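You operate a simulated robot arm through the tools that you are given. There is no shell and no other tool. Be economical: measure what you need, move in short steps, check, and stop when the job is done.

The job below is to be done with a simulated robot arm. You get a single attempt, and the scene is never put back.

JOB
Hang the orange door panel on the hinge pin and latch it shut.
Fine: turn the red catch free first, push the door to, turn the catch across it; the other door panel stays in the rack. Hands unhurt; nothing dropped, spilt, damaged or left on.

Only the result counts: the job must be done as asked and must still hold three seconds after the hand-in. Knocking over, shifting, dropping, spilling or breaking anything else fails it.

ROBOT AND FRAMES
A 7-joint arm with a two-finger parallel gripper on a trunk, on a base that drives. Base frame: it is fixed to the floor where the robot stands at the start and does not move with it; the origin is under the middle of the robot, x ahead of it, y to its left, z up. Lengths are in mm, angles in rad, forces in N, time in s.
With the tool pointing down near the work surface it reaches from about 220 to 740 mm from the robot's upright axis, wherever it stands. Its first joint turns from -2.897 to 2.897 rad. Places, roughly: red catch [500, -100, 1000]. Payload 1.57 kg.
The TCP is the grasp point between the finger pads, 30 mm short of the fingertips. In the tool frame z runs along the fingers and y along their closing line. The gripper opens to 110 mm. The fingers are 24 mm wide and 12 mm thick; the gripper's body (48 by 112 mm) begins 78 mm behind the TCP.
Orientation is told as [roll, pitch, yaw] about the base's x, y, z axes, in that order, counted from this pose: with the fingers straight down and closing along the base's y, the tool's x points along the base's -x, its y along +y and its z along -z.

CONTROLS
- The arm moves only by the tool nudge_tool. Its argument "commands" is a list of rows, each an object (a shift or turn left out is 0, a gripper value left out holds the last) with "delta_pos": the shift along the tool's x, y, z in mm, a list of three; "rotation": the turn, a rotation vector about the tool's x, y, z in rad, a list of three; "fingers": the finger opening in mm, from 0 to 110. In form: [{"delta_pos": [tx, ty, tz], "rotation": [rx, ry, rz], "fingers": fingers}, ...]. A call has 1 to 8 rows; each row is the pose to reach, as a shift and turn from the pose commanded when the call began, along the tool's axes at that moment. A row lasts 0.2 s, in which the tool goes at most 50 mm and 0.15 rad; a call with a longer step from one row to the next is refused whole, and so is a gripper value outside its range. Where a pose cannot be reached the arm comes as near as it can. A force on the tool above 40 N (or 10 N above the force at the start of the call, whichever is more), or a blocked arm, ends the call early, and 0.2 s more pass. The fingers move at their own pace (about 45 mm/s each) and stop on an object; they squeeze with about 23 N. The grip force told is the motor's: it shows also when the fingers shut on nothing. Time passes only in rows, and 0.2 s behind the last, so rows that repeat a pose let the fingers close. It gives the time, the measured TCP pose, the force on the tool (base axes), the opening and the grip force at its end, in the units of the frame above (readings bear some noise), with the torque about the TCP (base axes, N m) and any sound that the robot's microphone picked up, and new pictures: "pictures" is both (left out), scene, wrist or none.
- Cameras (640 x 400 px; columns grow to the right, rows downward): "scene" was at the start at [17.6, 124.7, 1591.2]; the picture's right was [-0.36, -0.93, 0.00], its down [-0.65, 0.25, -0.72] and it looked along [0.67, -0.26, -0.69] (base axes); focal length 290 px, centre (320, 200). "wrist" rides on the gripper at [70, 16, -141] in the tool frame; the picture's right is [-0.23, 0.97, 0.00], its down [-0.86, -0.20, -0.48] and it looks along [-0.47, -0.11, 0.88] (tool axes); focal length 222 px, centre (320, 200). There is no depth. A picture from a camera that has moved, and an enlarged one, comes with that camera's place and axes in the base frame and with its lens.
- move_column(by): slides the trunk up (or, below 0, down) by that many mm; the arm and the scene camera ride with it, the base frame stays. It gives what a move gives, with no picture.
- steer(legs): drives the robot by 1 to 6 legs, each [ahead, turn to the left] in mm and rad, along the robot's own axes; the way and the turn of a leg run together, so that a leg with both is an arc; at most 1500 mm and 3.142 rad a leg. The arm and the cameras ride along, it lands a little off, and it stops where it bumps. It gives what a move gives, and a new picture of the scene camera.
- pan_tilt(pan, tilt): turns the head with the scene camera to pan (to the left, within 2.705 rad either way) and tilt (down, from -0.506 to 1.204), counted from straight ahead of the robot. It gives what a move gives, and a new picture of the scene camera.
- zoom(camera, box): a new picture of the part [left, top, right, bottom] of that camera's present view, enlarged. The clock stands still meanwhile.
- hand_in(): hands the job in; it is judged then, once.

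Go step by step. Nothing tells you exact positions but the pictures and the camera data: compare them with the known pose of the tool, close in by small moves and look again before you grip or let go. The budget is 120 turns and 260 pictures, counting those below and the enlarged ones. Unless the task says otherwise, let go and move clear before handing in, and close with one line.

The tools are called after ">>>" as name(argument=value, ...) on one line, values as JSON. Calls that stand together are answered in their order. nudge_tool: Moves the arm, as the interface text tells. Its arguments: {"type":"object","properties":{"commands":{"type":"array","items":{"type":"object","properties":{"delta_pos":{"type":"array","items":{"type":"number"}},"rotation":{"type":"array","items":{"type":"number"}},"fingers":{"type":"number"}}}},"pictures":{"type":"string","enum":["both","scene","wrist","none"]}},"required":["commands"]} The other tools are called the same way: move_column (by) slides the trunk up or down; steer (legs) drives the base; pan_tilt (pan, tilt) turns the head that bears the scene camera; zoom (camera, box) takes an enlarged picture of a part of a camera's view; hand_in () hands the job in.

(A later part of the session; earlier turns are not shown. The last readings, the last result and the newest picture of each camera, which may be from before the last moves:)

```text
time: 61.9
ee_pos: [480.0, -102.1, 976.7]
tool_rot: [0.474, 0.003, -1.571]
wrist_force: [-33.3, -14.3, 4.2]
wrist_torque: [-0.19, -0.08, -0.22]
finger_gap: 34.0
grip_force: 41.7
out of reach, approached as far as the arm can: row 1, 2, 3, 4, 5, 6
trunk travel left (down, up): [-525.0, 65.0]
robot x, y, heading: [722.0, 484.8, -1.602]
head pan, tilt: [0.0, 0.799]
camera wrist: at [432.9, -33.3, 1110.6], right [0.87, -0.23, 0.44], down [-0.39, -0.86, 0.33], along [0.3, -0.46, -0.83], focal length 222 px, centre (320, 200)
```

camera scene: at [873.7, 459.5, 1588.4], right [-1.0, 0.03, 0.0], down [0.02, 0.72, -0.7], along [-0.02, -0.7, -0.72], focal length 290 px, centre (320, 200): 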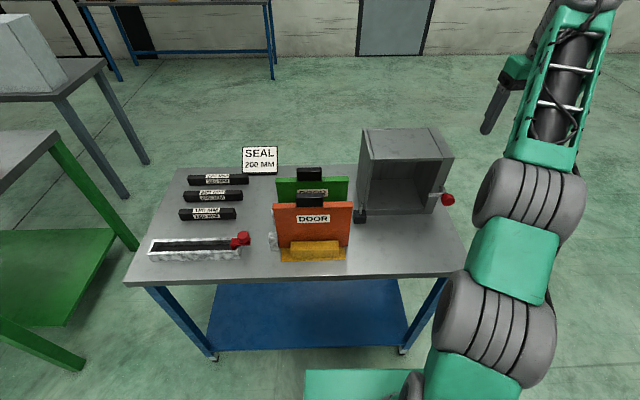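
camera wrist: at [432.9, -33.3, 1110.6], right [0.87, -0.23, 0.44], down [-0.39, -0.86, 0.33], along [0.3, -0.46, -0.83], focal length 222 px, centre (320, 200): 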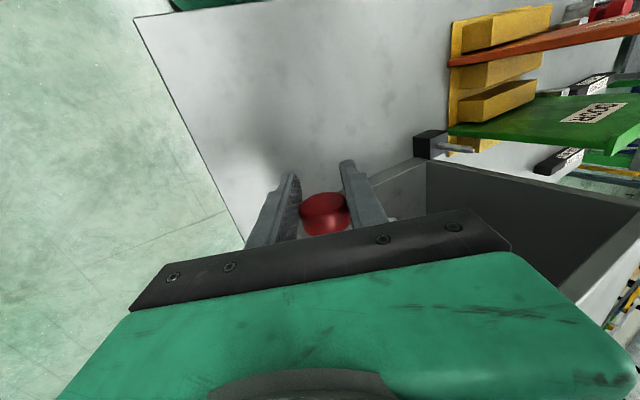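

The reach ran out because the hand swings away from the robot. I'll let go, back out, and move the base toward -x so it stands opposite the catch.

>>> nudge_tool(commands=[{"fingers": 64}, {"fingers": 64}, {"fingers": 64}], pictures="none")

>>> nudge_tool(commands=[{"delta_pos": [0, 0, -30]}, {"delta_pos": [0, 0, -60], "rotation": [0.1, 0, 0]}, {"delta_pos": [0, 0, -90], "rotation": [0.24, 0, 0]}, {"delta_pos": [0, 0, -120], "rotation": [0.38, 0, 0]}, {"delta_pos": [0, 0, -120], "rotation": [0.474, 0, 0]}], pictures="both")

```text
time: 62.7
ee_pos: [483.6, -102.3, 978.1]
tool_rot: [0.471, 0.002, -1.571]
wrist_force: [-0.6, -0.6, 0.1]
wrist_torque: [-0.02, 0.02, 0.02]
finger_gap: 64.3
grip_force: 0.0
trunk travel left (down, up): [-525.0, 65.0]
robot x, y, heading: [719.8, 486.9, -1.603]
head pan, tilt: [0.0, 0.799]
```

```text
time: 63.9
ee_pos: [429.2, -102.3, 1084.1]
tool_rot: [-0.006, 0.003, -1.571]
wrist_force: [-0.1, -0.3, 0.2]
wrist_torque: [-0.01, -0.01, 0.0]
finger_gap: 63.7
grip_force: 0.0
out of reach, approached as far as the arm can: row 1
trunk travel left (down, up): [-525.0, 65.0]
robot x, y, heading: [718.9, 487.5, -1.604]
head pan, tilt: [0.0, 0.799]
camera scene: at [873.8, 460.4, 1588.4], right [-1.0, 0.03, 0.0], down [0.02, 0.72, -0.7], along [-0.02, -0.7, -0.72], focal length 290 px, centre (320, 200)
camera wrist: at [447.9, -32.7, 1226.9], right [0.97, -0.23, -0.01], down [-0.2, -0.86, 0.48], along [-0.11, -0.46, -0.88], focal length 222 px, centre (320, 200)
```

scene: 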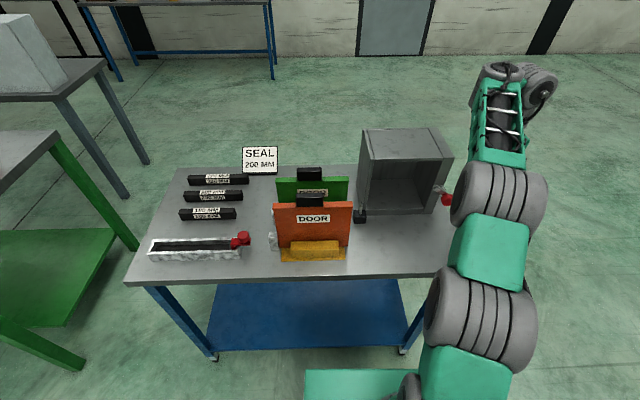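
wrist: 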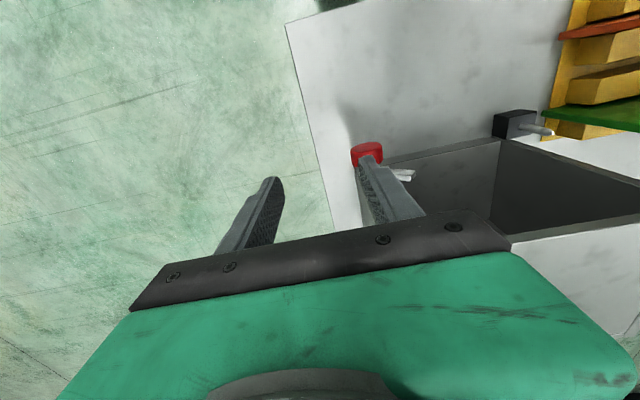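

>>> steer(legs=[[-150, 0], [0, -1.571], [370, 0], [0, 1.58], [195, 0]])

>>> pan_tilt(pan=0.3, tilt=0.7)

```text
time: 76.1
ee_pos: [64.6, -134.3, 1085.0]
tool_rot: [-0.003, 0.003, -1.558]
wrist_force: [-0.1, 0.2, -0.1]
wrist_torque: [0.0, -0.03, -0.02]
finger_gap: 63.8
grip_force: 0.0
trunk travel left (down, up): [-525.0, 65.0]
robot x, y, heading: [347.6, 456.5, -1.592]
head pan, tilt: [0.0, 0.799]
camera scene: at [503.4, 431.9, 1588.4], right [-1.0, 0.02, 0.0], down [0.02, 0.72, -0.7], along [-0.02, -0.7, -0.72], focal length 290 px, centre (320, 200)
```

scene: 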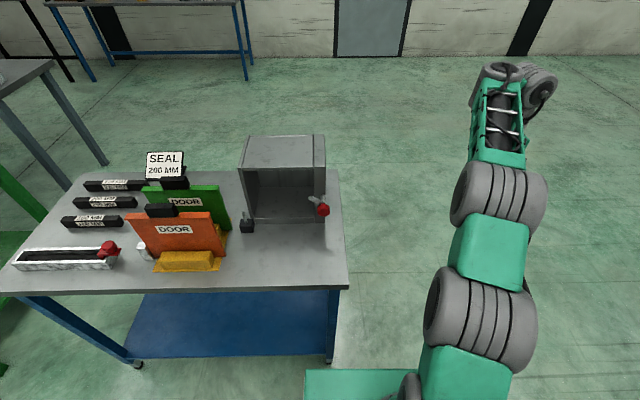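

```text
time: 76.9
ee_pos: [66.0, -133.8, 1084.7]
tool_rot: [-0.004, 0.004, -1.559]
wrist_force: [-0.4, 0.8, 0.1]
wrist_torque: [0.0, 0.02, 0.01]
finger_gap: 64.0
grip_force: 0.1
trunk travel left (down, up): [-525.0, 65.0]
robot x, y, heading: [347.0, 454.6, -1.594]
head pan, tilt: [0.3, 0.7]
camera scene: at [528.6, 431.4, 1596.7], right [-0.96, -0.27, 0.0], down [-0.18, 0.62, -0.76], along [0.21, -0.74, -0.64], focal length 290 px, centre (320, 200)
```

scene: 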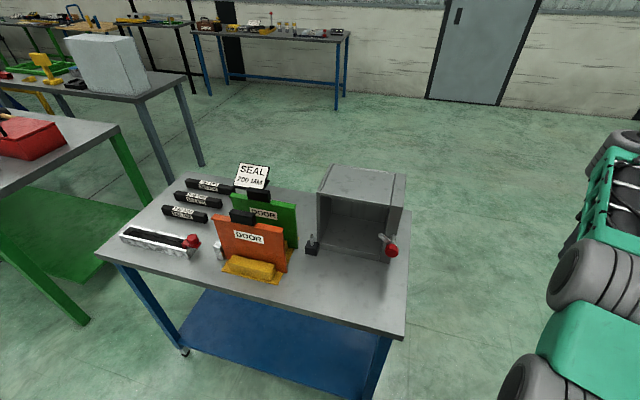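

The catch is now raised roughly 25°. I'll bring the tool over to the near side of the knob.

>>> nudge_tool(commands=[{"delta_pos": [2, 46, 0]}, {"delta_pos": [4, 93, 0]}, {"delta_pos": [6, 140, 0]}, {"delta_pos": [8, 187, 0]}, {"delta_pos": [10, 234, 0], "rotation": [0, 0, 0.012]}, {"delta_pos": [12, 281, 0], "rotation": [0, 0, 0.012]}, {"delta_pos": [13, 325, 0], "rotation": [0, 0, 0.012]}, {"delta_pos": [13, 325, 0], "rotation": [0, 0, 0.012]}], pictures="none")

>>> nudge_tool(commands=[{"rotation": [-0.14, 0, 0]}, {"rotation": [-0.28, 0, 0]}, {"rotation": [-0.42, 0, 0]}, {"rotation": [-0.56, 0, 0]}, {"rotation": [-0.7, 0, 0]}, {"rotation": [-0.84, 0, 0]}, {"rotation": [-0.98, 0, 0]}, {"rotation": [-1.12, 0, 0]}], pictures="both")

```text
time: 78.7
ee_pos: [391.8, -117.8, 1083.3]
tool_rot: [-0.003, 0.004, -1.571]
wrist_force: [0.5, -0.3, -1.1]
wrist_torque: [0.0, 0.02, 0.04]
finger_gap: 64.1
grip_force: 0.2
trunk travel left (down, up): [-525.0, 65.0]
robot x, y, heading: [349.5, 456.8, -1.595]
head pan, tilt: [0.3, 0.7]
```

```text
time: 80.5
ee_pos: [393.1, -118.2, 1084.7]
tool_rot: [0.437, -0.001, -1.574]
wrist_force: [0.7, -0.1, 0.1]
wrist_torque: [-0.01, 0.0, 0.0]
finger_gap: 63.9
grip_force: 0.1
out of reach, approached as far as the arm can: row 4, 5, 6, 7, 8
trunk travel left (down, up): [-525.0, 65.0]
robot x, y, heading: [348.3, 456.5, -1.593]
head pan, tilt: [0.3, 0.7]
camera scene: at [528.7, 431.4, 1596.7], right [-0.96, -0.27, 0.0], down [-0.18, 0.62, -0.76], along [0.21, -0.74, -0.64], focal length 290 px, centre (320, 200)
camera wrist: at [348.2, -47.5, 1219.2], right [0.88, -0.23, 0.41], down [-0.39, -0.85, 0.35], along [0.27, -0.47, -0.84], focal length 222 px, centre (320, 200)
```

scene: 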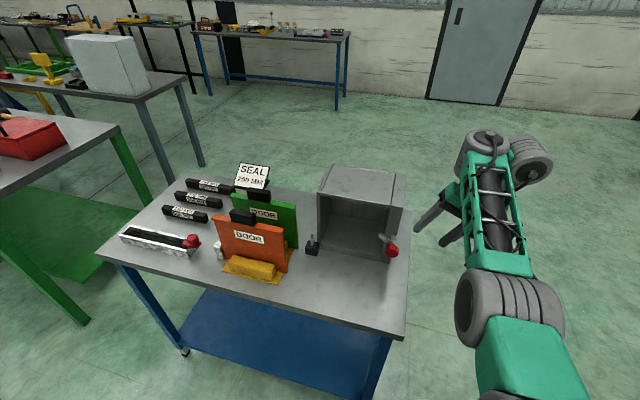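
wrist: 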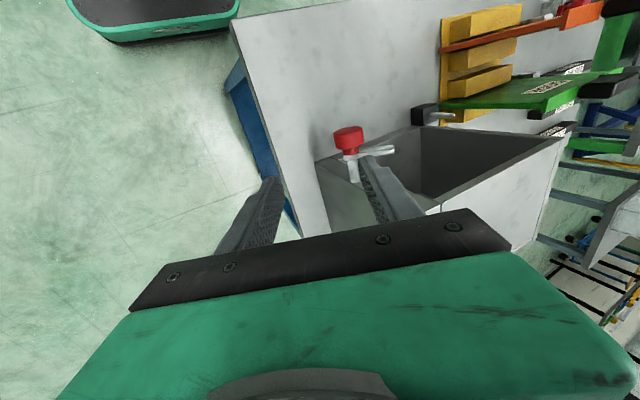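

The roll is limited on that side too. I'll test the roll the other way here in free air.

>>> nudge_tool(commands=[{"rotation": [0.14, 0, 0]}, {"rotation": [0.28, 0, 0]}, {"rotation": [0.42, 0, 0]}, {"rotation": [0.56, 0, 0]}, {"rotation": [0.7, 0, 0]}, {"rotation": [0.84, 0, 0]}, {"rotation": [0.98, 0, 0]}, {"rotation": [1.12, 0, 0]}], pictures="none")

>>> nudge_tool(commands=[{"rotation": [0.14, 0, 0]}, {"rotation": [0.28, 0, 0]}, {"rotation": [0.42, 0, 0]}, {"rotation": [0.56, 0, 0]}, {"rotation": [0.7, 0, 0]}, {"rotation": [0.84, 0, 0]}], pictures="scene")

```text
time: 82.3
ee_pos: [380.6, -98.0, 1055.9]
tool_rot: [-0.633, 0.001, -1.573]
wrist_force: [-0.4, 0.5, -1.3]
wrist_torque: [0.03, 0.03, -0.03]
finger_gap: 64.2
grip_force: 0.0
out of reach, approached as far as the arm can: row 7, 8
trunk travel left (down, up): [-525.0, 65.0]
robot x, y, heading: [347.0, 458.1, -1.59]
head pan, tilt: [0.3, 0.7]
```

```text
time: 83.7
ee_pos: [237.1, 82.3, 961.5]
tool_rot: [-1.42, -0.006, -1.57]
wrist_force: [-0.6, 1.0, 1.1]
wrist_torque: [0.0, -0.03, 0.0]
finger_gap: 63.7
grip_force: 0.0
out of reach, approached as far as the arm can: row 1, 2, 3, 4, 5, 6
trunk travel left (down, up): [-525.0, 65.0]
robot x, y, heading: [345.5, 458.6, -1.592]
head pan, tilt: [0.3, 0.7]
camera scene: at [528.2, 432.5, 1596.8], right [-0.96, -0.27, 0.0], down [-0.18, 0.62, -0.77], along [0.21, -0.74, -0.64], focal length 290 px, centre (320, 200)
```

scene: 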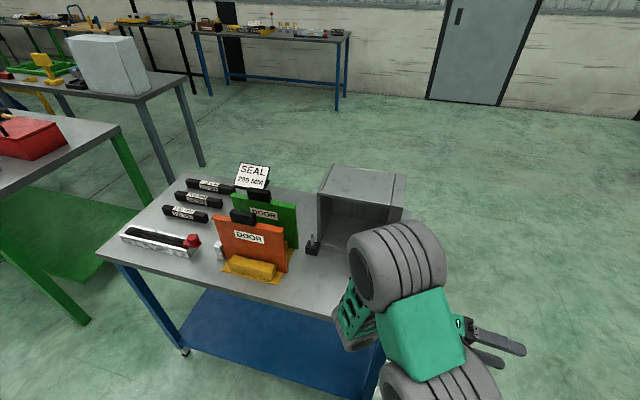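

The solver drifts the position when rolled far, but a roll from about -0.4 to +0.42 is available at the knob. I'll ratchet the knob in two grips. First I'll return to tool-down.

>>> nudge_tool(commands=[{"rotation": [-0.14, 0, 0]}, {"rotation": [-0.28, 0, 0]}, {"rotation": [-0.42, 0, 0]}, {"rotation": [-0.56, 0, 0]}, {"rotation": [-0.7, 0, 0]}, {"rotation": [-0.84, 0, 0]}, {"rotation": [-0.98, 0, 0]}, {"rotation": [-1.12, 0, 0]}], pictures="none")

>>> nudge_tool(commands=[{"rotation": [-0.15, 0, 0]}, {"rotation": [-0.3, 0, 0]}, {"rotation": [-0.3, 0, 0]}], pictures="scene")

```text
time: 85.5
ee_pos: [237.3, 85.6, 960.6]
tool_rot: [-0.299, -0.002, -1.572]
wrist_force: [-0.3, -0.5, -0.7]
wrist_torque: [0.02, -0.01, 0.0]
finger_gap: 64.1
grip_force: 0.2
trunk travel left (down, up): [-525.0, 65.0]
robot x, y, heading: [348.1, 456.2, -1.593]
head pan, tilt: [0.3, 0.7]
```

```text
time: 86.3
ee_pos: [238.6, 85.5, 960.9]
tool_rot: [0.003, -0.003, -1.572]
wrist_force: [0.0, -0.3, 0.9]
wrist_torque: [0.01, -0.03, 0.01]
finger_gap: 64.2
grip_force: 0.1
trunk travel left (down, up): [-525.0, 65.0]
robot x, y, heading: [349.2, 457.0, -1.595]
head pan, tilt: [0.3, 0.7]
camera scene: at [528.7, 431.4, 1596.7], right [-0.96, -0.27, 0.0], down [-0.18, 0.62, -0.76], along [0.21, -0.74, -0.64], focal length 290 px, centre (320, 200)
```

scene: 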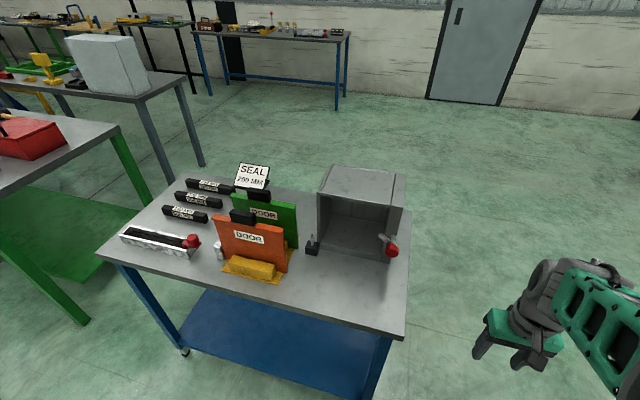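

>>> nudge_tool(commands=[{"delta_pos": [0, 0, -45]}, {"delta_pos": [0, 0, -90]}, {"delta_pos": [0, 0, -135]}, {"delta_pos": [0, 0, -165]}, {"delta_pos": [-34, 35, -165]}, {"delta_pos": [-68, 70, -165]}, {"delta_pos": [-102, 105, -165]}, {"delta_pos": [-130, 141, -165]}], pictures="none")

>>> nudge_tool(commands=[{"delta_pos": [-24, 33, 0]}, {"delta_pos": [-48, 66, 0]}, {"delta_pos": [-72, 99, 0]}, {"delta_pos": [-72, 99, 0]}], pictures="both")

```text
time: 88.1
ee_pos: [380.6, -44.6, 1125.7]
tool_rot: [0.001, -0.001, -1.573]
wrist_force: [0.3, -0.3, -0.5]
wrist_torque: [0.01, -0.03, -0.02]
finger_gap: 64.0
grip_force: 0.1
trunk travel left (down, up): [-525.0, 65.0]
robot x, y, heading: [351.6, 458.4, -1.59]
head pan, tilt: [0.3, 0.7]
```

```text
time: 89.1
ee_pos: [477.3, -117.8, 1127.2]
tool_rot: [0.001, -0.002, -1.576]
wrist_force: [-0.4, 0.4, 0.3]
wrist_torque: [0.03, -0.01, -0.01]
finger_gap: 63.6
grip_force: 0.1
trunk travel left (down, up): [-525.0, 65.0]
robot x, y, heading: [347.0, 452.0, -1.597]
head pan, tilt: [0.3, 0.7]
camera scene: at [528.9, 431.2, 1596.7], right [-0.96, -0.27, 0.0], down [-0.18, 0.62, -0.76], along [0.21, -0.74, -0.64], focal length 290 px, centre (320, 200)
camera wrist: at [495.2, -47.0, 1268.6], right [0.97, -0.23, 0.0], down [-0.2, -0.85, 0.48], along [-0.11, -0.47, -0.88], focal length 222 px, centre (320, 200)
```

scene: 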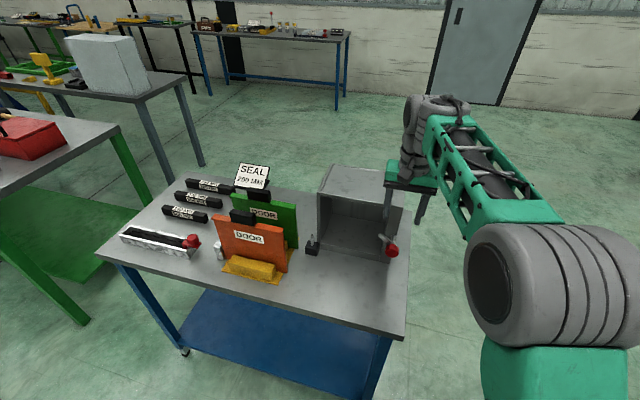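
wrist: 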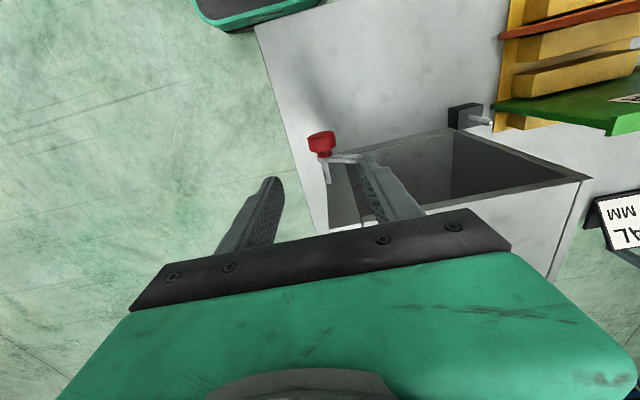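

>>> zoom(camera="wrist", box=[240, 90, 420, 220])

>>> nudge_tool(commands=[{"delta_pos": [0, 17, 8], "rotation": [0.13, 0, 0]}, {"delta_pos": [0, 34, 16], "rotation": [0.26, 0, 0]}, {"delta_pos": [0, 50, 24], "rotation": [0.38, 0, 0]}, {"delta_pos": [0, 50, 24], "rotation": [0.38, 0, 0]}], pictures="none")

>>> zoom(camera="wrist", box=[220, 100, 420, 240])

```text
3.08 times, centred on (330, 155) of wrist
camera zoom: at [495.2, -47.0, 1268.6], right [0.97, -0.23, 0.0], down [-0.2, -0.85, 0.48], along [-0.11, -0.47, -0.88], focal length 684 px, centre (289, 338)
```

zoom: 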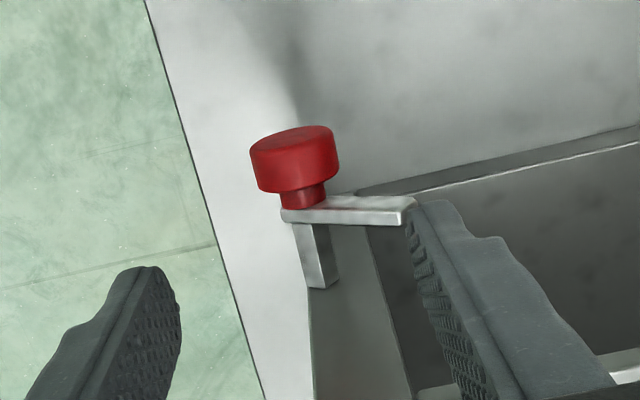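

```text
time: 90.1
ee_pos: [504.2, -84.9, 1064.5]
tool_rot: [-0.381, -0.006, -1.573]
wrist_force: [1.1, 0.2, 0.1]
wrist_torque: [0.02, 0.03, -0.03]
finger_gap: 64.0
grip_force: 0.0
out of reach, approached as far as the arm can: row 1, 2, 3, 4
trunk travel left (down, up): [-525.0, 65.0]
robot x, y, heading: [348.9, 458.2, -1.591]
head pan, tilt: [0.3, 0.7]
```

```text
2.86 times, centred on (320, 170) of wrist
camera zoom: at [573.5, -15.5, 1189.2], right [0.9, -0.23, -0.36], down [-0.01, -0.85, 0.52], along [-0.43, -0.47, -0.77], focal length 635 px, centre (320, 286)
```

zoom: 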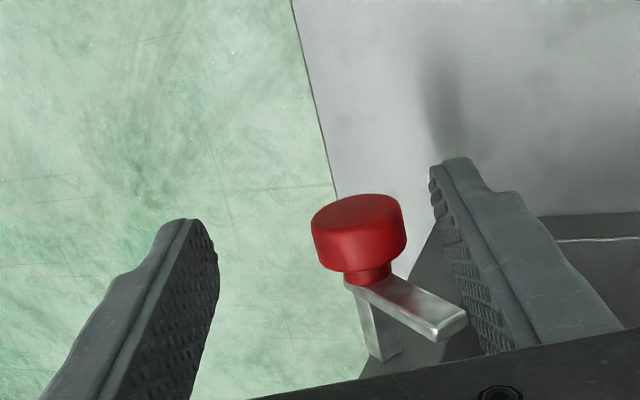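

Reach is tight at this height. I'll raise the trunk 60 mm for more wrist room and come down to the start point.

>>> move_column(by=60)

>>> nudge_tool(commands=[{"delta_pos": [-8, 8, 18]}, {"delta_pos": [-16, 15, 36]}, {"delta_pos": [-24, 23, 54]}, {"delta_pos": [-32, 30, 71]}, {"delta_pos": [-32, 30, 71]}], pictures="none")

>>> zoom(camera="wrist", box=[220, 100, 420, 240])

```text
time: 91.1
ee_pos: [503.9, -84.7, 1125.1]
tool_rot: [-0.379, -0.003, -1.571]
wrist_force: [-0.3, -0.2, -0.6]
wrist_torque: [-0.02, 0.03, 0.02]
finger_gap: 64.2
grip_force: 0.1
trunk travel left (down, up): [-585.0, 5.0]
robot x, y, heading: [345.4, 456.3, -1.591]
head pan, tilt: [0.3, 0.7]
```

```text
time: 92.3
ee_pos: [505.4, -118.1, 1046.6]
tool_rot: [-0.378, -0.004, -1.572]
wrist_force: [0.6, 0.5, -0.2]
wrist_torque: [0.01, 0.0, 0.01]
finger_gap: 64.1
grip_force: 0.1
trunk travel left (down, up): [-585.0, 5.0]
robot x, y, heading: [351.7, 456.6, -1.594]
head pan, tilt: [0.3, 0.7]
```

```text
2.86 times, centred on (320, 170) of wrist
camera zoom: at [574.5, -47.8, 1172.4], right [0.9, -0.23, -0.36], down [-0.01, -0.85, 0.52], along [-0.43, -0.47, -0.77], focal length 635 px, centre (320, 286)
```

zoom: 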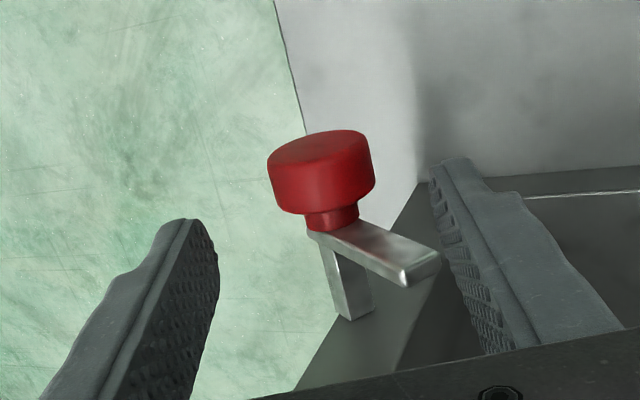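

Knob is lined up on the tool axis. Advancing 70 mm and gripping.

>>> nudge_tool(commands=[{"delta_pos": [0, 0, 25]}, {"delta_pos": [0, 0, 50]}, {"delta_pos": [0, 0, 70]}, {"delta_pos": [0, 0, 70]}, {"delta_pos": [0, 0, 70], "fingers": 20}, {"delta_pos": [0, 0, 70], "fingers": 20}, {"delta_pos": [0, 0, 70], "fingers": 20}], pictures="none")

>>> zoom(camera="wrist", box=[220, 100, 420, 240])

```text
time: 93.9
ee_pos: [481.4, -118.7, 981.9]
tool_rot: [-0.378, -0.004, -1.572]
wrist_force: [2.3, 0.0, -2.4]
wrist_torque: [-0.22, -0.03, 0.08]
finger_gap: 35.5
grip_force: 24.2
trunk travel left (down, up): [-585.0, 5.0]
robot x, y, heading: [345.9, 454.1, -1.593]
head pan, tilt: [0.3, 0.7]
```

```text
2.86 times, centred on (320, 170) of wrist
camera zoom: at [549.5, -47.8, 1107.8], right [0.9, -0.23, -0.36], down [-0.01, -0.85, 0.52], along [-0.43, -0.47, -0.77], focal length 635 px, centre (320, 286)
```

zoom: 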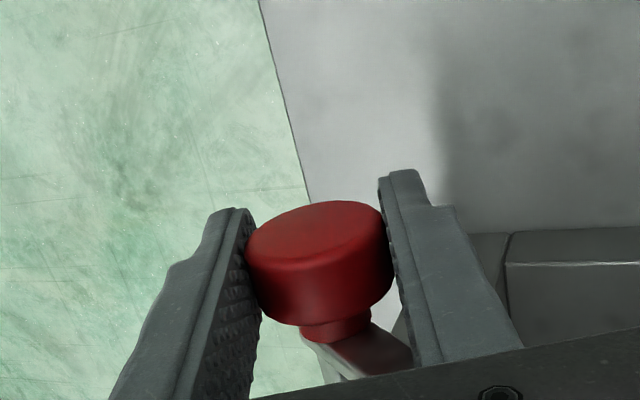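

Well gripped with low forces. Now I'll roll clockwise from -0.38 to about +0.42.

>>> nudge_tool(commands=[{"rotation": [-0.13, 0, 0]}, {"rotation": [-0.26, 0, 0]}, {"rotation": [-0.39, 0, 0]}, {"rotation": [-0.52, 0, 0]}, {"rotation": [-0.65, 0, 0]}, {"rotation": [-0.78, 0, 0]}], pictures="wrist")

```text
time: 95.3
ee_pos: [478.7, -117.7, 982.9]
tool_rot: [0.404, -0.005, -1.575]
wrist_force: [-7.3, 0.6, 2.8]
wrist_torque: [0.05, -0.01, 0.15]
finger_gap: 35.0
grip_force: 42.1
trunk travel left (down, up): [-585.0, 5.0]
robot x, y, heading: [349.1, 457.4, -1.593]
head pan, tilt: [0.3, 0.7]
camera wrist: at [439.7, -47.3, 1119.1], right [0.89, -0.23, 0.38], down [-0.37, -0.85, 0.37], along [0.24, -0.47, -0.85], focal length 222 px, centre (320, 200)
```

wrist: 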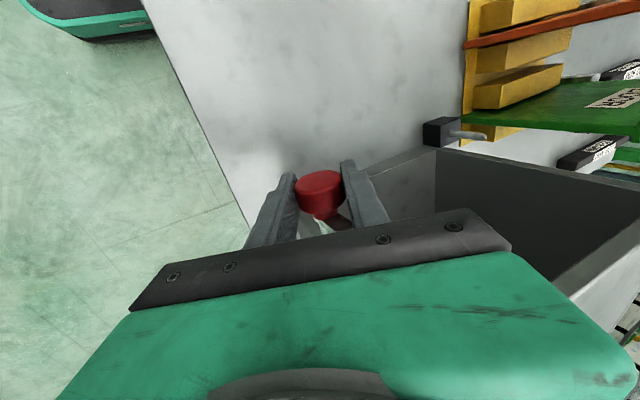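

That worked with no reach limit this time, so I'll try to go further in the same grip.

>>> nudge_tool(commands=[{"rotation": [-0.1, 0, 0]}, {"rotation": [-0.2, 0, 0]}, {"rotation": [-0.3, 0, 0]}], pictures="wrist")

```text
time: 96.1
ee_pos: [478.9, -117.8, 982.0]
tool_rot: [0.704, -0.001, -1.575]
wrist_force: [-12.7, -1.4, -4.7]
wrist_torque: [0.28, 0.46, 0.29]
finger_gap: 35.6
grip_force: 42.6
trunk travel left (down, up): [-585.0, 5.0]
robot x, y, heading: [347.2, 457.7, -1.594]
head pan, tilt: [0.3, 0.7]
camera wrist: at [401.1, -47.5, 1099.9], right [0.74, -0.23, 0.63], down [-0.46, -0.85, 0.24], along [0.48, -0.47, -0.74], focal length 222 px, centre (320, 200)
```

wrist: 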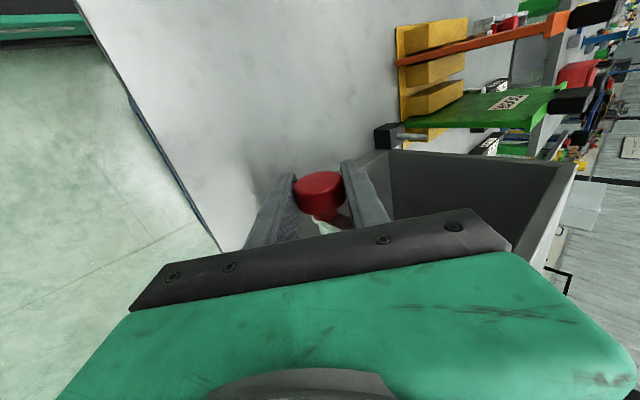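

The turning torque rose to 0.46 N·m, perhaps the catch's end stop. I'll let go, back out and look.

>>> nudge_tool(commands=[{"fingers": 64}, {"fingers": 64}, {"fingers": 64}, {"delta_pos": [0, 0, -40], "fingers": 64}, {"delta_pos": [0, 0, -80]}, {"delta_pos": [0, 0, -100]}], pictures="none")

>>> zoom(camera="wrist", box=[220, 80, 420, 220])

>>> zoom(camera="scene", box=[300, 150, 460, 270])

```text
time: 97.5
ee_pos: [414.8, -117.4, 1058.4]
tool_rot: [0.699, -0.003, -1.571]
wrist_force: [0.5, -0.5, 0.3]
wrist_torque: [-0.03, 0.03, -0.02]
finger_gap: 63.9
grip_force: 0.0
trunk travel left (down, up): [-585.0, 5.0]
robot x, y, heading: [349.4, 460.1, -1.597]
head pan, tilt: [0.3, 0.7]
```

```text
2.86 times, centred on (320, 150) of wrist
camera zoom: at [337.1, -46.8, 1177.3], right [0.74, -0.23, 0.63], down [-0.46, -0.85, 0.24], along [0.48, -0.47, -0.74], focal length 635 px, centre (320, 343)
```

zoom: 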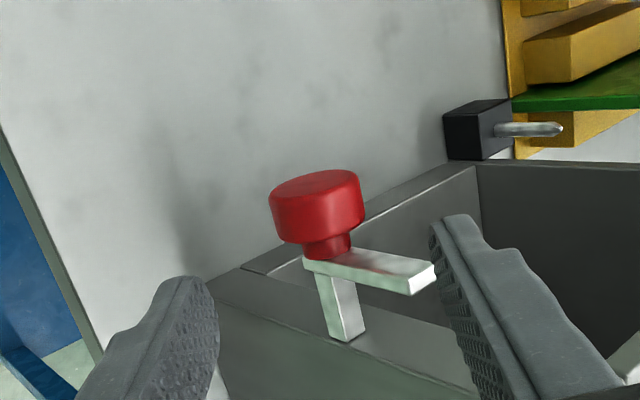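

```text
3.33 times, centred on (380, 210) of scene
camera zoom: at [528.5, 431.4, 1656.7], right [-0.96, -0.27, 0.0], down [-0.18, 0.62, -0.76], along [0.21, -0.74, -0.64], focal length 966 px, centre (120, 167)
```

zoom: 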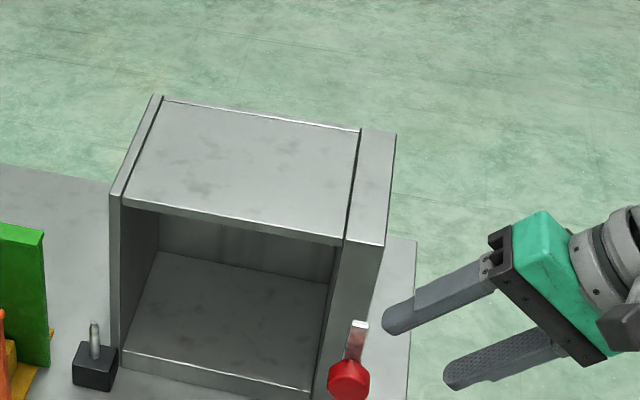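

The catch blade is now upright and clear of the opening. Next I'll straighten the tool and drive back to stand opposite the rack for the door.

>>> nudge_tool(commands=[{"delta_pos": [0, 0, -20], "rotation": [0.14, 0, 0]}, {"delta_pos": [0, 0, -20], "rotation": [0.28, 0, 0]}, {"delta_pos": [0, 0, -20], "rotation": [0.42, 0, 0]}, {"delta_pos": [0, 0, -20], "rotation": [0.56, 0, 0]}, {"delta_pos": [0, 0, -20], "rotation": [0.7, 0, 0], "fingers": 80}], pictures="none")

>>> steer(legs=[[-150, 0], [0, -1.571], [-420, 0], [0, 1.571], [130, 0]])

>>> pan_tilt(pan=0.0, tilt=0.85)

```text
time: 98.7
ee_pos: [403.6, -116.7, 1074.5]
tool_rot: [0.0, -0.003, -1.571]
wrist_force: [-0.2, -0.3, 0.0]
wrist_torque: [0.02, -0.05, 0.0]
finger_gap: 80.0
grip_force: 0.1
trunk travel left (down, up): [-585.0, 5.0]
robot x, y, heading: [349.5, 456.5, -1.597]
head pan, tilt: [0.3, 0.7]
```

```text
time: 110.7
ee_pos: [825.7, -59.9, 1072.1]
tool_rot: [0.001, 0.023, -1.564]
wrist_force: [-1.5, 12.6, 5.8]
wrist_torque: [0.32, -0.27, 0.49]
finger_gap: 79.2
grip_force: 0.0
trunk travel left (down, up): [-585.0, 5.0]
robot x, y, heading: [775.6, 502.5, -1.591]
head pan, tilt: [0.3, 0.7]
stopped in leg 5: the force on the tool passed its limit at 70 N (the readings are from after the stop); the commanded pose is now the measured one
camera scene: at [952.5, 480.4, 1656.7], right [-0.96, -0.27, 0.0], down [-0.18, 0.62, -0.77], along [0.21, -0.74, -0.64], focal length 290 px, centre (320, 200)
```

scene: 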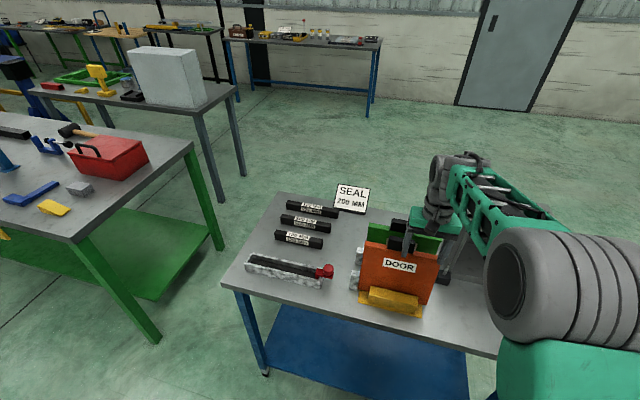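

```text
time: 111.5
ee_pos: [825.7, -61.0, 1072.2]
tool_rot: [0.001, 0.02, -1.563]
wrist_force: [0.1, 15.9, 5.9]
wrist_torque: [0.41, -0.4, 0.61]
finger_gap: 79.3
grip_force: 0.1
trunk travel left (down, up): [-585.0, 5.0]
robot x, y, heading: [771.9, 499.8, -1.594]
head pan, tilt: [0.0, 0.85]
camera scene: at [927.4, 484.5, 1644.5], right [-1.0, 0.02, 0.0], down [0.02, 0.75, -0.66], along [-0.02, -0.66, -0.75], focal length 290 px, centre (320, 200)
```

scene: 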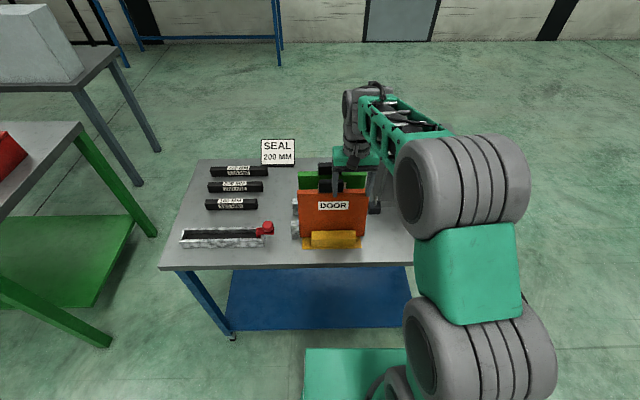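

The drive ended with a finger bumping the orange door's handle, because the tool was too low. I'll back off straight away and then rise and inspect.

>>> nudge_tool(commands=[{"delta_pos": [15, 0, 0]}, {"delta_pos": [40, 0, 0]}, {"delta_pos": [60, 0, -40]}, {"delta_pos": [60, 0, -80]}, {"delta_pos": [60, 0, -110]}], pictures="both")

>>> zoom(camera="scene", box=[270, 150, 390, 255])

```text
time: 112.7
ee_pos: [825.8, -5.6, 1183.0]
tool_rot: [0.0, 0.02, -1.566]
wrist_force: [-0.7, -0.4, -0.7]
wrist_torque: [0.02, -0.01, 0.01]
finger_gap: 80.0
grip_force: 0.0
trunk travel left (down, up): [-585.0, 5.0]
robot x, y, heading: [773.1, 503.3, -1.595]
head pan, tilt: [0.0, 0.85]
camera scene: at [927.5, 481.9, 1644.4], right [-1.0, 0.02, 0.0], down [0.02, 0.75, -0.66], along [-0.02, -0.66, -0.75], focal length 290 px, centre (320, 200)
camera wrist: at [842.3, 60.7, 1325.9], right [0.98, -0.22, 0.0], down [-0.19, -0.87, 0.46], along [-0.11, -0.45, -0.89], focal length 222 px, centre (320, 200)
```

scene: 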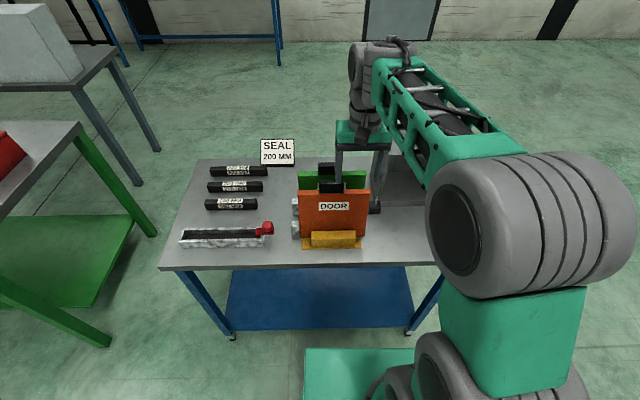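
wrist: 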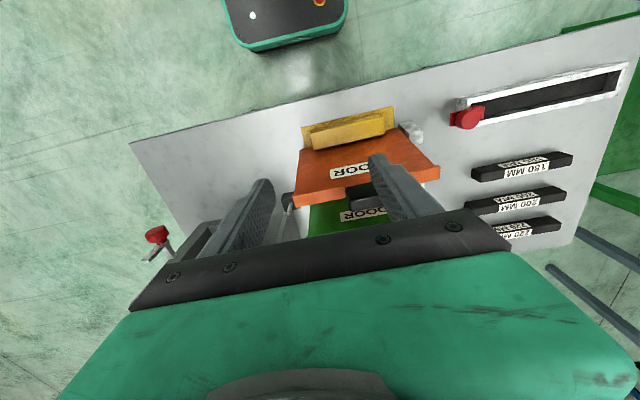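

```text
3.81 times, centred on (330, 202) of scene
camera zoom: at [927.5, 481.9, 1644.4], right [-1.0, 0.02, 0.0], down [0.02, 0.75, -0.66], along [-0.02, -0.66, -0.75], focal length 1104 px, centre (282, 190)
```

zoom: 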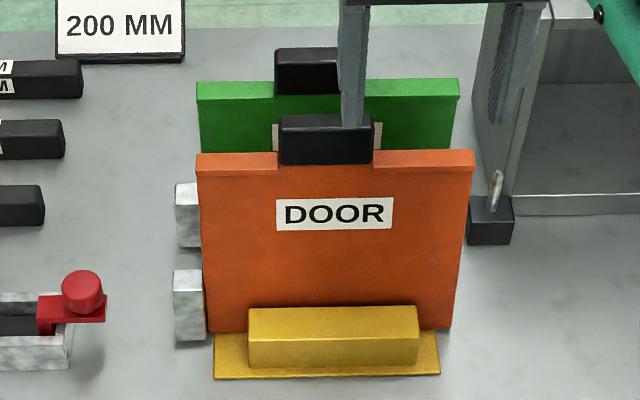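

The door and rack look undisturbed, and the catch is still upright. Now I'll turn the tool so the fingers close along y, well above the handles.

>>> nudge_tool(commands=[{"rotation": [0, 0, -0.14]}, {"rotation": [0, 0, -0.28]}, {"rotation": [0, 0, -0.42]}, {"rotation": [0, 0, -0.56]}, {"rotation": [0, 0, -0.7]}, {"rotation": [0, 0, -0.84]}, {"rotation": [0, 0, -0.98]}, {"rotation": [0, 0, -1.12]}], pictures="none")

>>> nudge_tool(commands=[{"delta_pos": [0, 0, 0], "rotation": [0, 0, -0.14]}, {"rotation": [0, 0, -0.28]}, {"rotation": [0, 0, -0.42]}, {"rotation": [0, 0, -0.446]}], pictures="wrist")

```text
time: 114.5
ee_pos: [826.3, -6.1, 1183.6]
tool_rot: [0.02, 0.008, -0.443]
wrist_force: [0.0, 0.7, -0.1]
wrist_torque: [0.01, 0.01, -0.01]
finger_gap: 80.0
grip_force: 0.2
trunk travel left (down, up): [-585.0, 5.0]
robot x, y, heading: [775.1, 502.7, -1.595]
head pan, tilt: [0.0, 0.85]
```

```text
time: 115.5
ee_pos: [826.1, -6.0, 1183.0]
tool_rot: [0.021, 0.0, 0.004]
wrist_force: [-0.2, -1.9, -0.2]
wrist_torque: [-0.02, -0.01, 0.01]
finger_gap: 79.9
grip_force: 0.1
trunk travel left (down, up): [-585.0, 5.0]
robot x, y, heading: [771.7, 503.5, -1.594]
head pan, tilt: [0.0, 0.85]
camera wrist: at [756.8, 8.0, 1325.1], right [0.22, 0.97, 0.02], down [0.86, -0.21, 0.47], along [0.47, -0.09, -0.88], focal length 222 px, centre (320, 200)
```

wrist: 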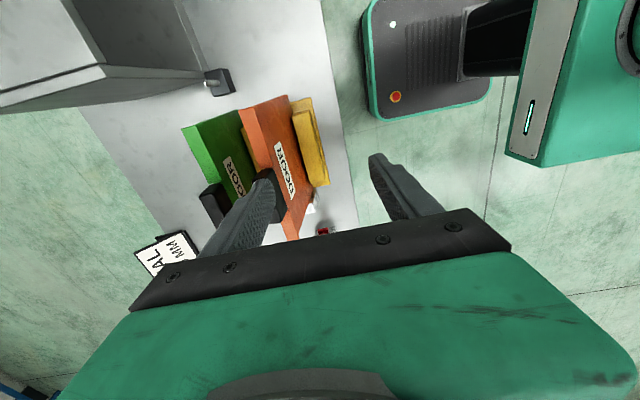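

>>> nudge_tool(commands=[{"delta_pos": [-27, -26, 0], "rotation": [0.02, 0, 0.004]}, {"delta_pos": [-54, -52, 0], "rotation": [0.02, 0, 0.004]}, {"delta_pos": [-54, -52, 0], "rotation": [0.02, 0, 0.004]}], pictures="none")

>>> zoom(camera="wrist", box=[200, 40, 460, 240])

>>> zoom(camera="scene", box=[270, 130, 410, 255])

```text
time: 116.3
ee_pos: [880.1, -56.1, 1183.6]
tool_rot: [-0.001, 0.001, -0.002]
wrist_force: [-0.5, 0.1, -0.8]
wrist_torque: [0.0, 0.0, -0.01]
finger_gap: 79.8
grip_force: 0.1
trunk travel left (down, up): [-585.0, 5.0]
robot x, y, heading: [771.5, 504.1, -1.598]
head pan, tilt: [0.0, 0.85]
```

```text
2.00 times, centred on (330, 140) of wrist
camera zoom: at [811.7, -40.9, 1324.1], right [0.23, 0.97, 0.0], down [0.85, -0.2, 0.48], along [0.47, -0.11, -0.88], focal length 444 px, centre (300, 320)
```

zoom: 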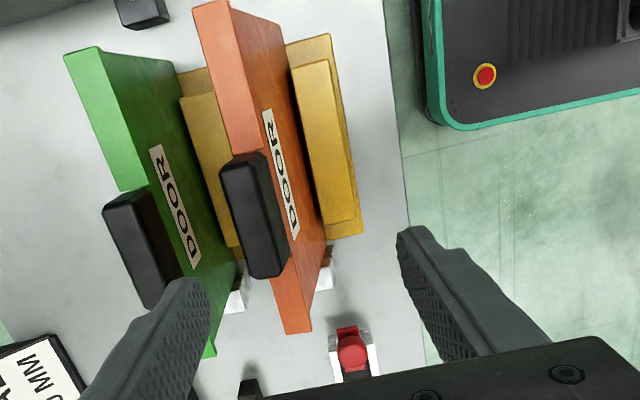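

```text
3.20 times, centred on (340, 192) of scene
camera zoom: at [927.4, 482.1, 1644.5], right [-1.0, 0.02, 0.0], down [0.02, 0.75, -0.66], along [-0.02, -0.66, -0.75], focal length 927 px, centre (256, 224)
```

zoom: 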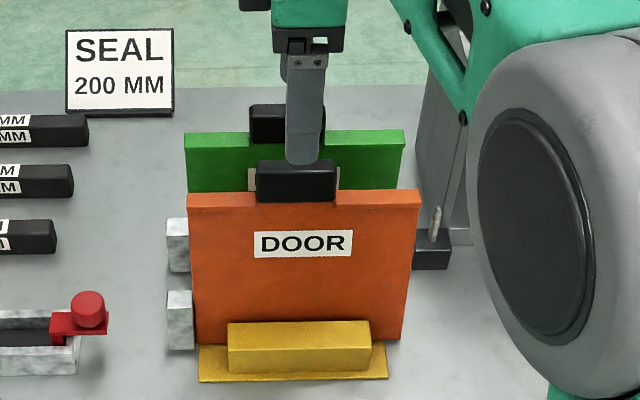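

The bump left the orange door leaning back about 0.11 rad in its slot (top at y≈-71 to -90). It is still seated and the rack hasn't moved. I'll look closer at the handle before gripping.

>>> zoom(camera="wrist", box=[230, 80, 370, 200])

>>> zoom(camera="scene", box=[300, 150, 380, 220])

```text
3.33 times, centred on (300, 140) of wrist
camera zoom: at [811.7, -40.9, 1324.1], right [0.23, 0.97, 0.0], down [0.85, -0.2, 0.48], along [0.47, -0.11, -0.88], focal length 740 px, centre (387, 400)
```

zoom: 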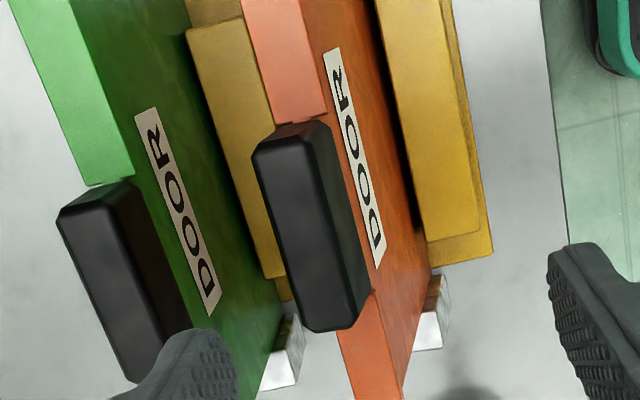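

```text
5.71 times, centred on (340, 185) of scene
camera zoom: at [927.4, 482.1, 1644.5], right [-1.0, 0.02, 0.0], down [0.02, 0.75, -0.66], along [-0.02, -0.66, -0.75], focal length 1656 px, centre (206, 286)
```

zoom: 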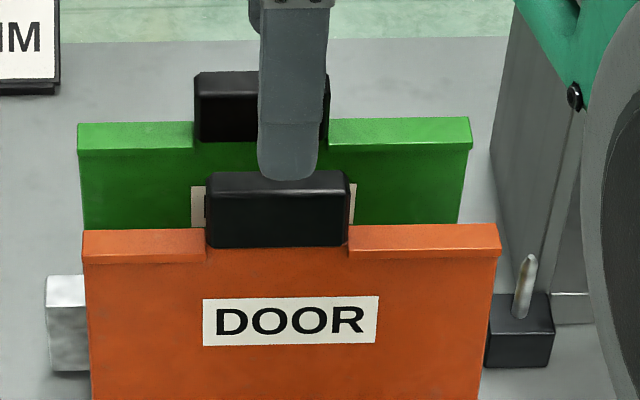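

The handle centre is about (875, -86) with its top at z≈1072 and thickness about 20 mm. I'll match its lean, narrow the opening, and descend around it without closing yet.

>>> nudge_tool(commands=[{"delta_pos": [6, -30, 0], "rotation": [-0.11, 0, 0], "fingers": 56}, {"delta_pos": [6, -30, 30], "rotation": [-0.11, 0, 0]}, {"delta_pos": [6, -30, 55], "rotation": [-0.11, 0, 0]}, {"delta_pos": [6, -30, 75], "rotation": [-0.11, 0, 0]}], pictures="wrist")

>>> zoom(camera="scene", box=[290, 130, 390, 220])

```text
time: 117.3
ee_pos: [873.6, -86.9, 1108.5]
tool_rot: [0.11, 0.001, -0.001]
wrist_force: [-0.2, -0.7, -0.1]
wrist_torque: [0.03, -0.01, 0.01]
finger_gap: 56.2
grip_force: 0.2
out of reach, approached as far as the arm can: row 1
trunk travel left (down, up): [-585.0, 5.0]
robot x, y, heading: [772.0, 506.6, -1.595]
head pan, tilt: [0.0, 0.85]
camera wrist: at [805.1, -86.7, 1250.2], right [0.23, 0.97, 0.11], down [0.85, -0.25, 0.45], along [0.47, -0.01, -0.88], focal length 222 px, centre (320, 200)
```

wrist: 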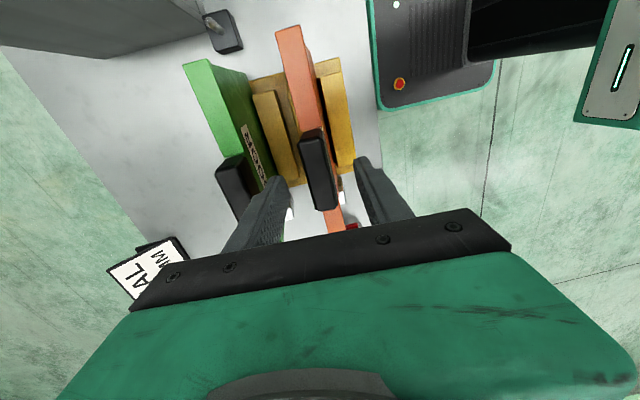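

```text
4.44 times, centred on (340, 175) of scene
camera zoom: at [927.6, 481.5, 1644.4], right [-1.0, 0.02, 0.0], down [0.02, 0.75, -0.66], along [-0.02, -0.66, -0.75], focal length 1288 px, centre (231, 311)
```

zoom: 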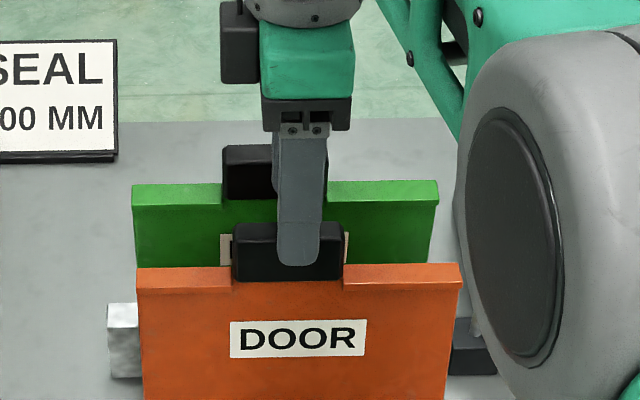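

Handle is centred between the fingers. Descending the last 47 mm and closing.

>>> nudge_tool(commands=[{"delta_pos": [-4, 0, 20]}, {"delta_pos": [-4, 0, 38]}, {"delta_pos": [-4, 0, 47]}, {"delta_pos": [-4, 0, 47], "fingers": 10}, {"delta_pos": [-4, 0, 47], "fingers": 10}, {"delta_pos": [-4, 0, 47], "fingers": 10}], pictures="both")

```text
time: 118.7
ee_pos: [879.3, -80.8, 1060.9]
tool_rot: [0.112, -0.001, -0.003]
wrist_force: [1.1, 3.1, 2.5]
wrist_torque: [0.66, 0.17, 0.0]
finger_gap: 22.3
grip_force: 21.8
trunk travel left (down, up): [-585.0, 5.0]
robot x, y, heading: [772.8, 503.1, -1.592]
head pan, tilt: [0.0, 0.85]
camera scene: at [927.6, 482.4, 1644.5], right [-1.0, 0.02, 0.0], down [0.02, 0.75, -0.66], along [-0.02, -0.66, -0.75], focal length 290 px, centre (320, 200)
camera wrist: at [809.6, -81.0, 1203.2], right [0.23, 0.97, 0.11], down [0.85, -0.25, 0.45], along [0.47, -0.01, -0.88], focal length 222 px, centre (320, 200)
```

scene: 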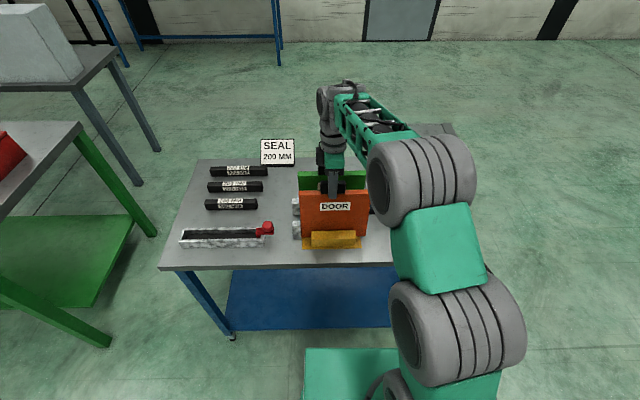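
wrist: 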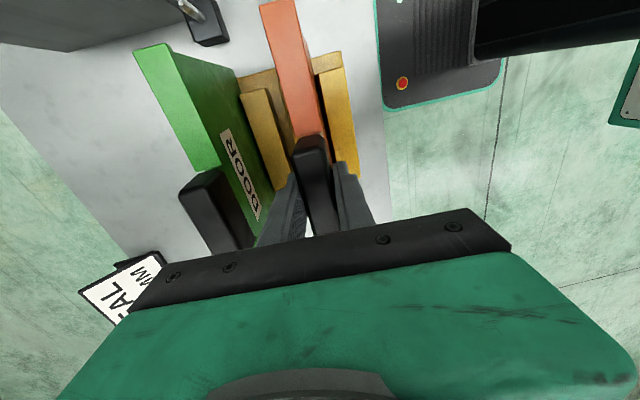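

Gripped at 22.3 mm. I'll lift along the door's own axis out of the slot.

>>> nudge_tool(commands=[{"delta_pos": [0, 0, -10]}, {"delta_pos": [0, 0, -25]}, {"delta_pos": [0, 0, -40]}, {"delta_pos": [0, 0, -60]}, {"delta_pos": [0, 0, -70]}], pictures="both")

```text
time: 119.9
ee_pos: [877.7, -91.0, 1129.9]
tool_rot: [0.11, 0.0, -0.003]
wrist_force: [0.4, 0.2, -3.8]
wrist_torque: [-0.06, -0.01, 0.0]
finger_gap: 22.0
grip_force: 23.6
trunk travel left (down, up): [-585.0, 5.0]
robot x, y, heading: [775.1, 506.6, -1.594]
head pan, tilt: [0.0, 0.85]
camera scene: at [927.6, 481.4, 1644.4], right [-1.0, 0.02, 0.0], down [0.02, 0.75, -0.66], along [-0.02, -0.66, -0.75], focal length 290 px, centre (320, 200)
camera wrist: at [808.6, -89.8, 1272.7], right [0.23, 0.97, 0.11], down [0.85, -0.25, 0.45], along [0.47, -0.01, -0.88], focal length 222 px, centre (320, 200)
```

scene: 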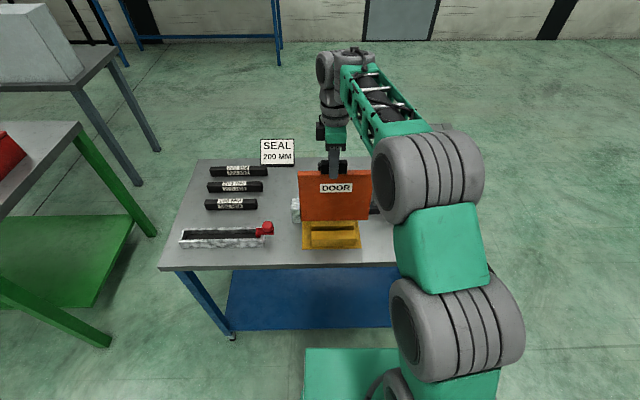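
wrist: 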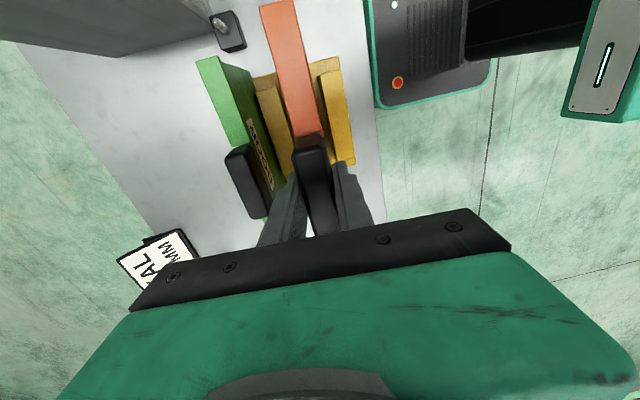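

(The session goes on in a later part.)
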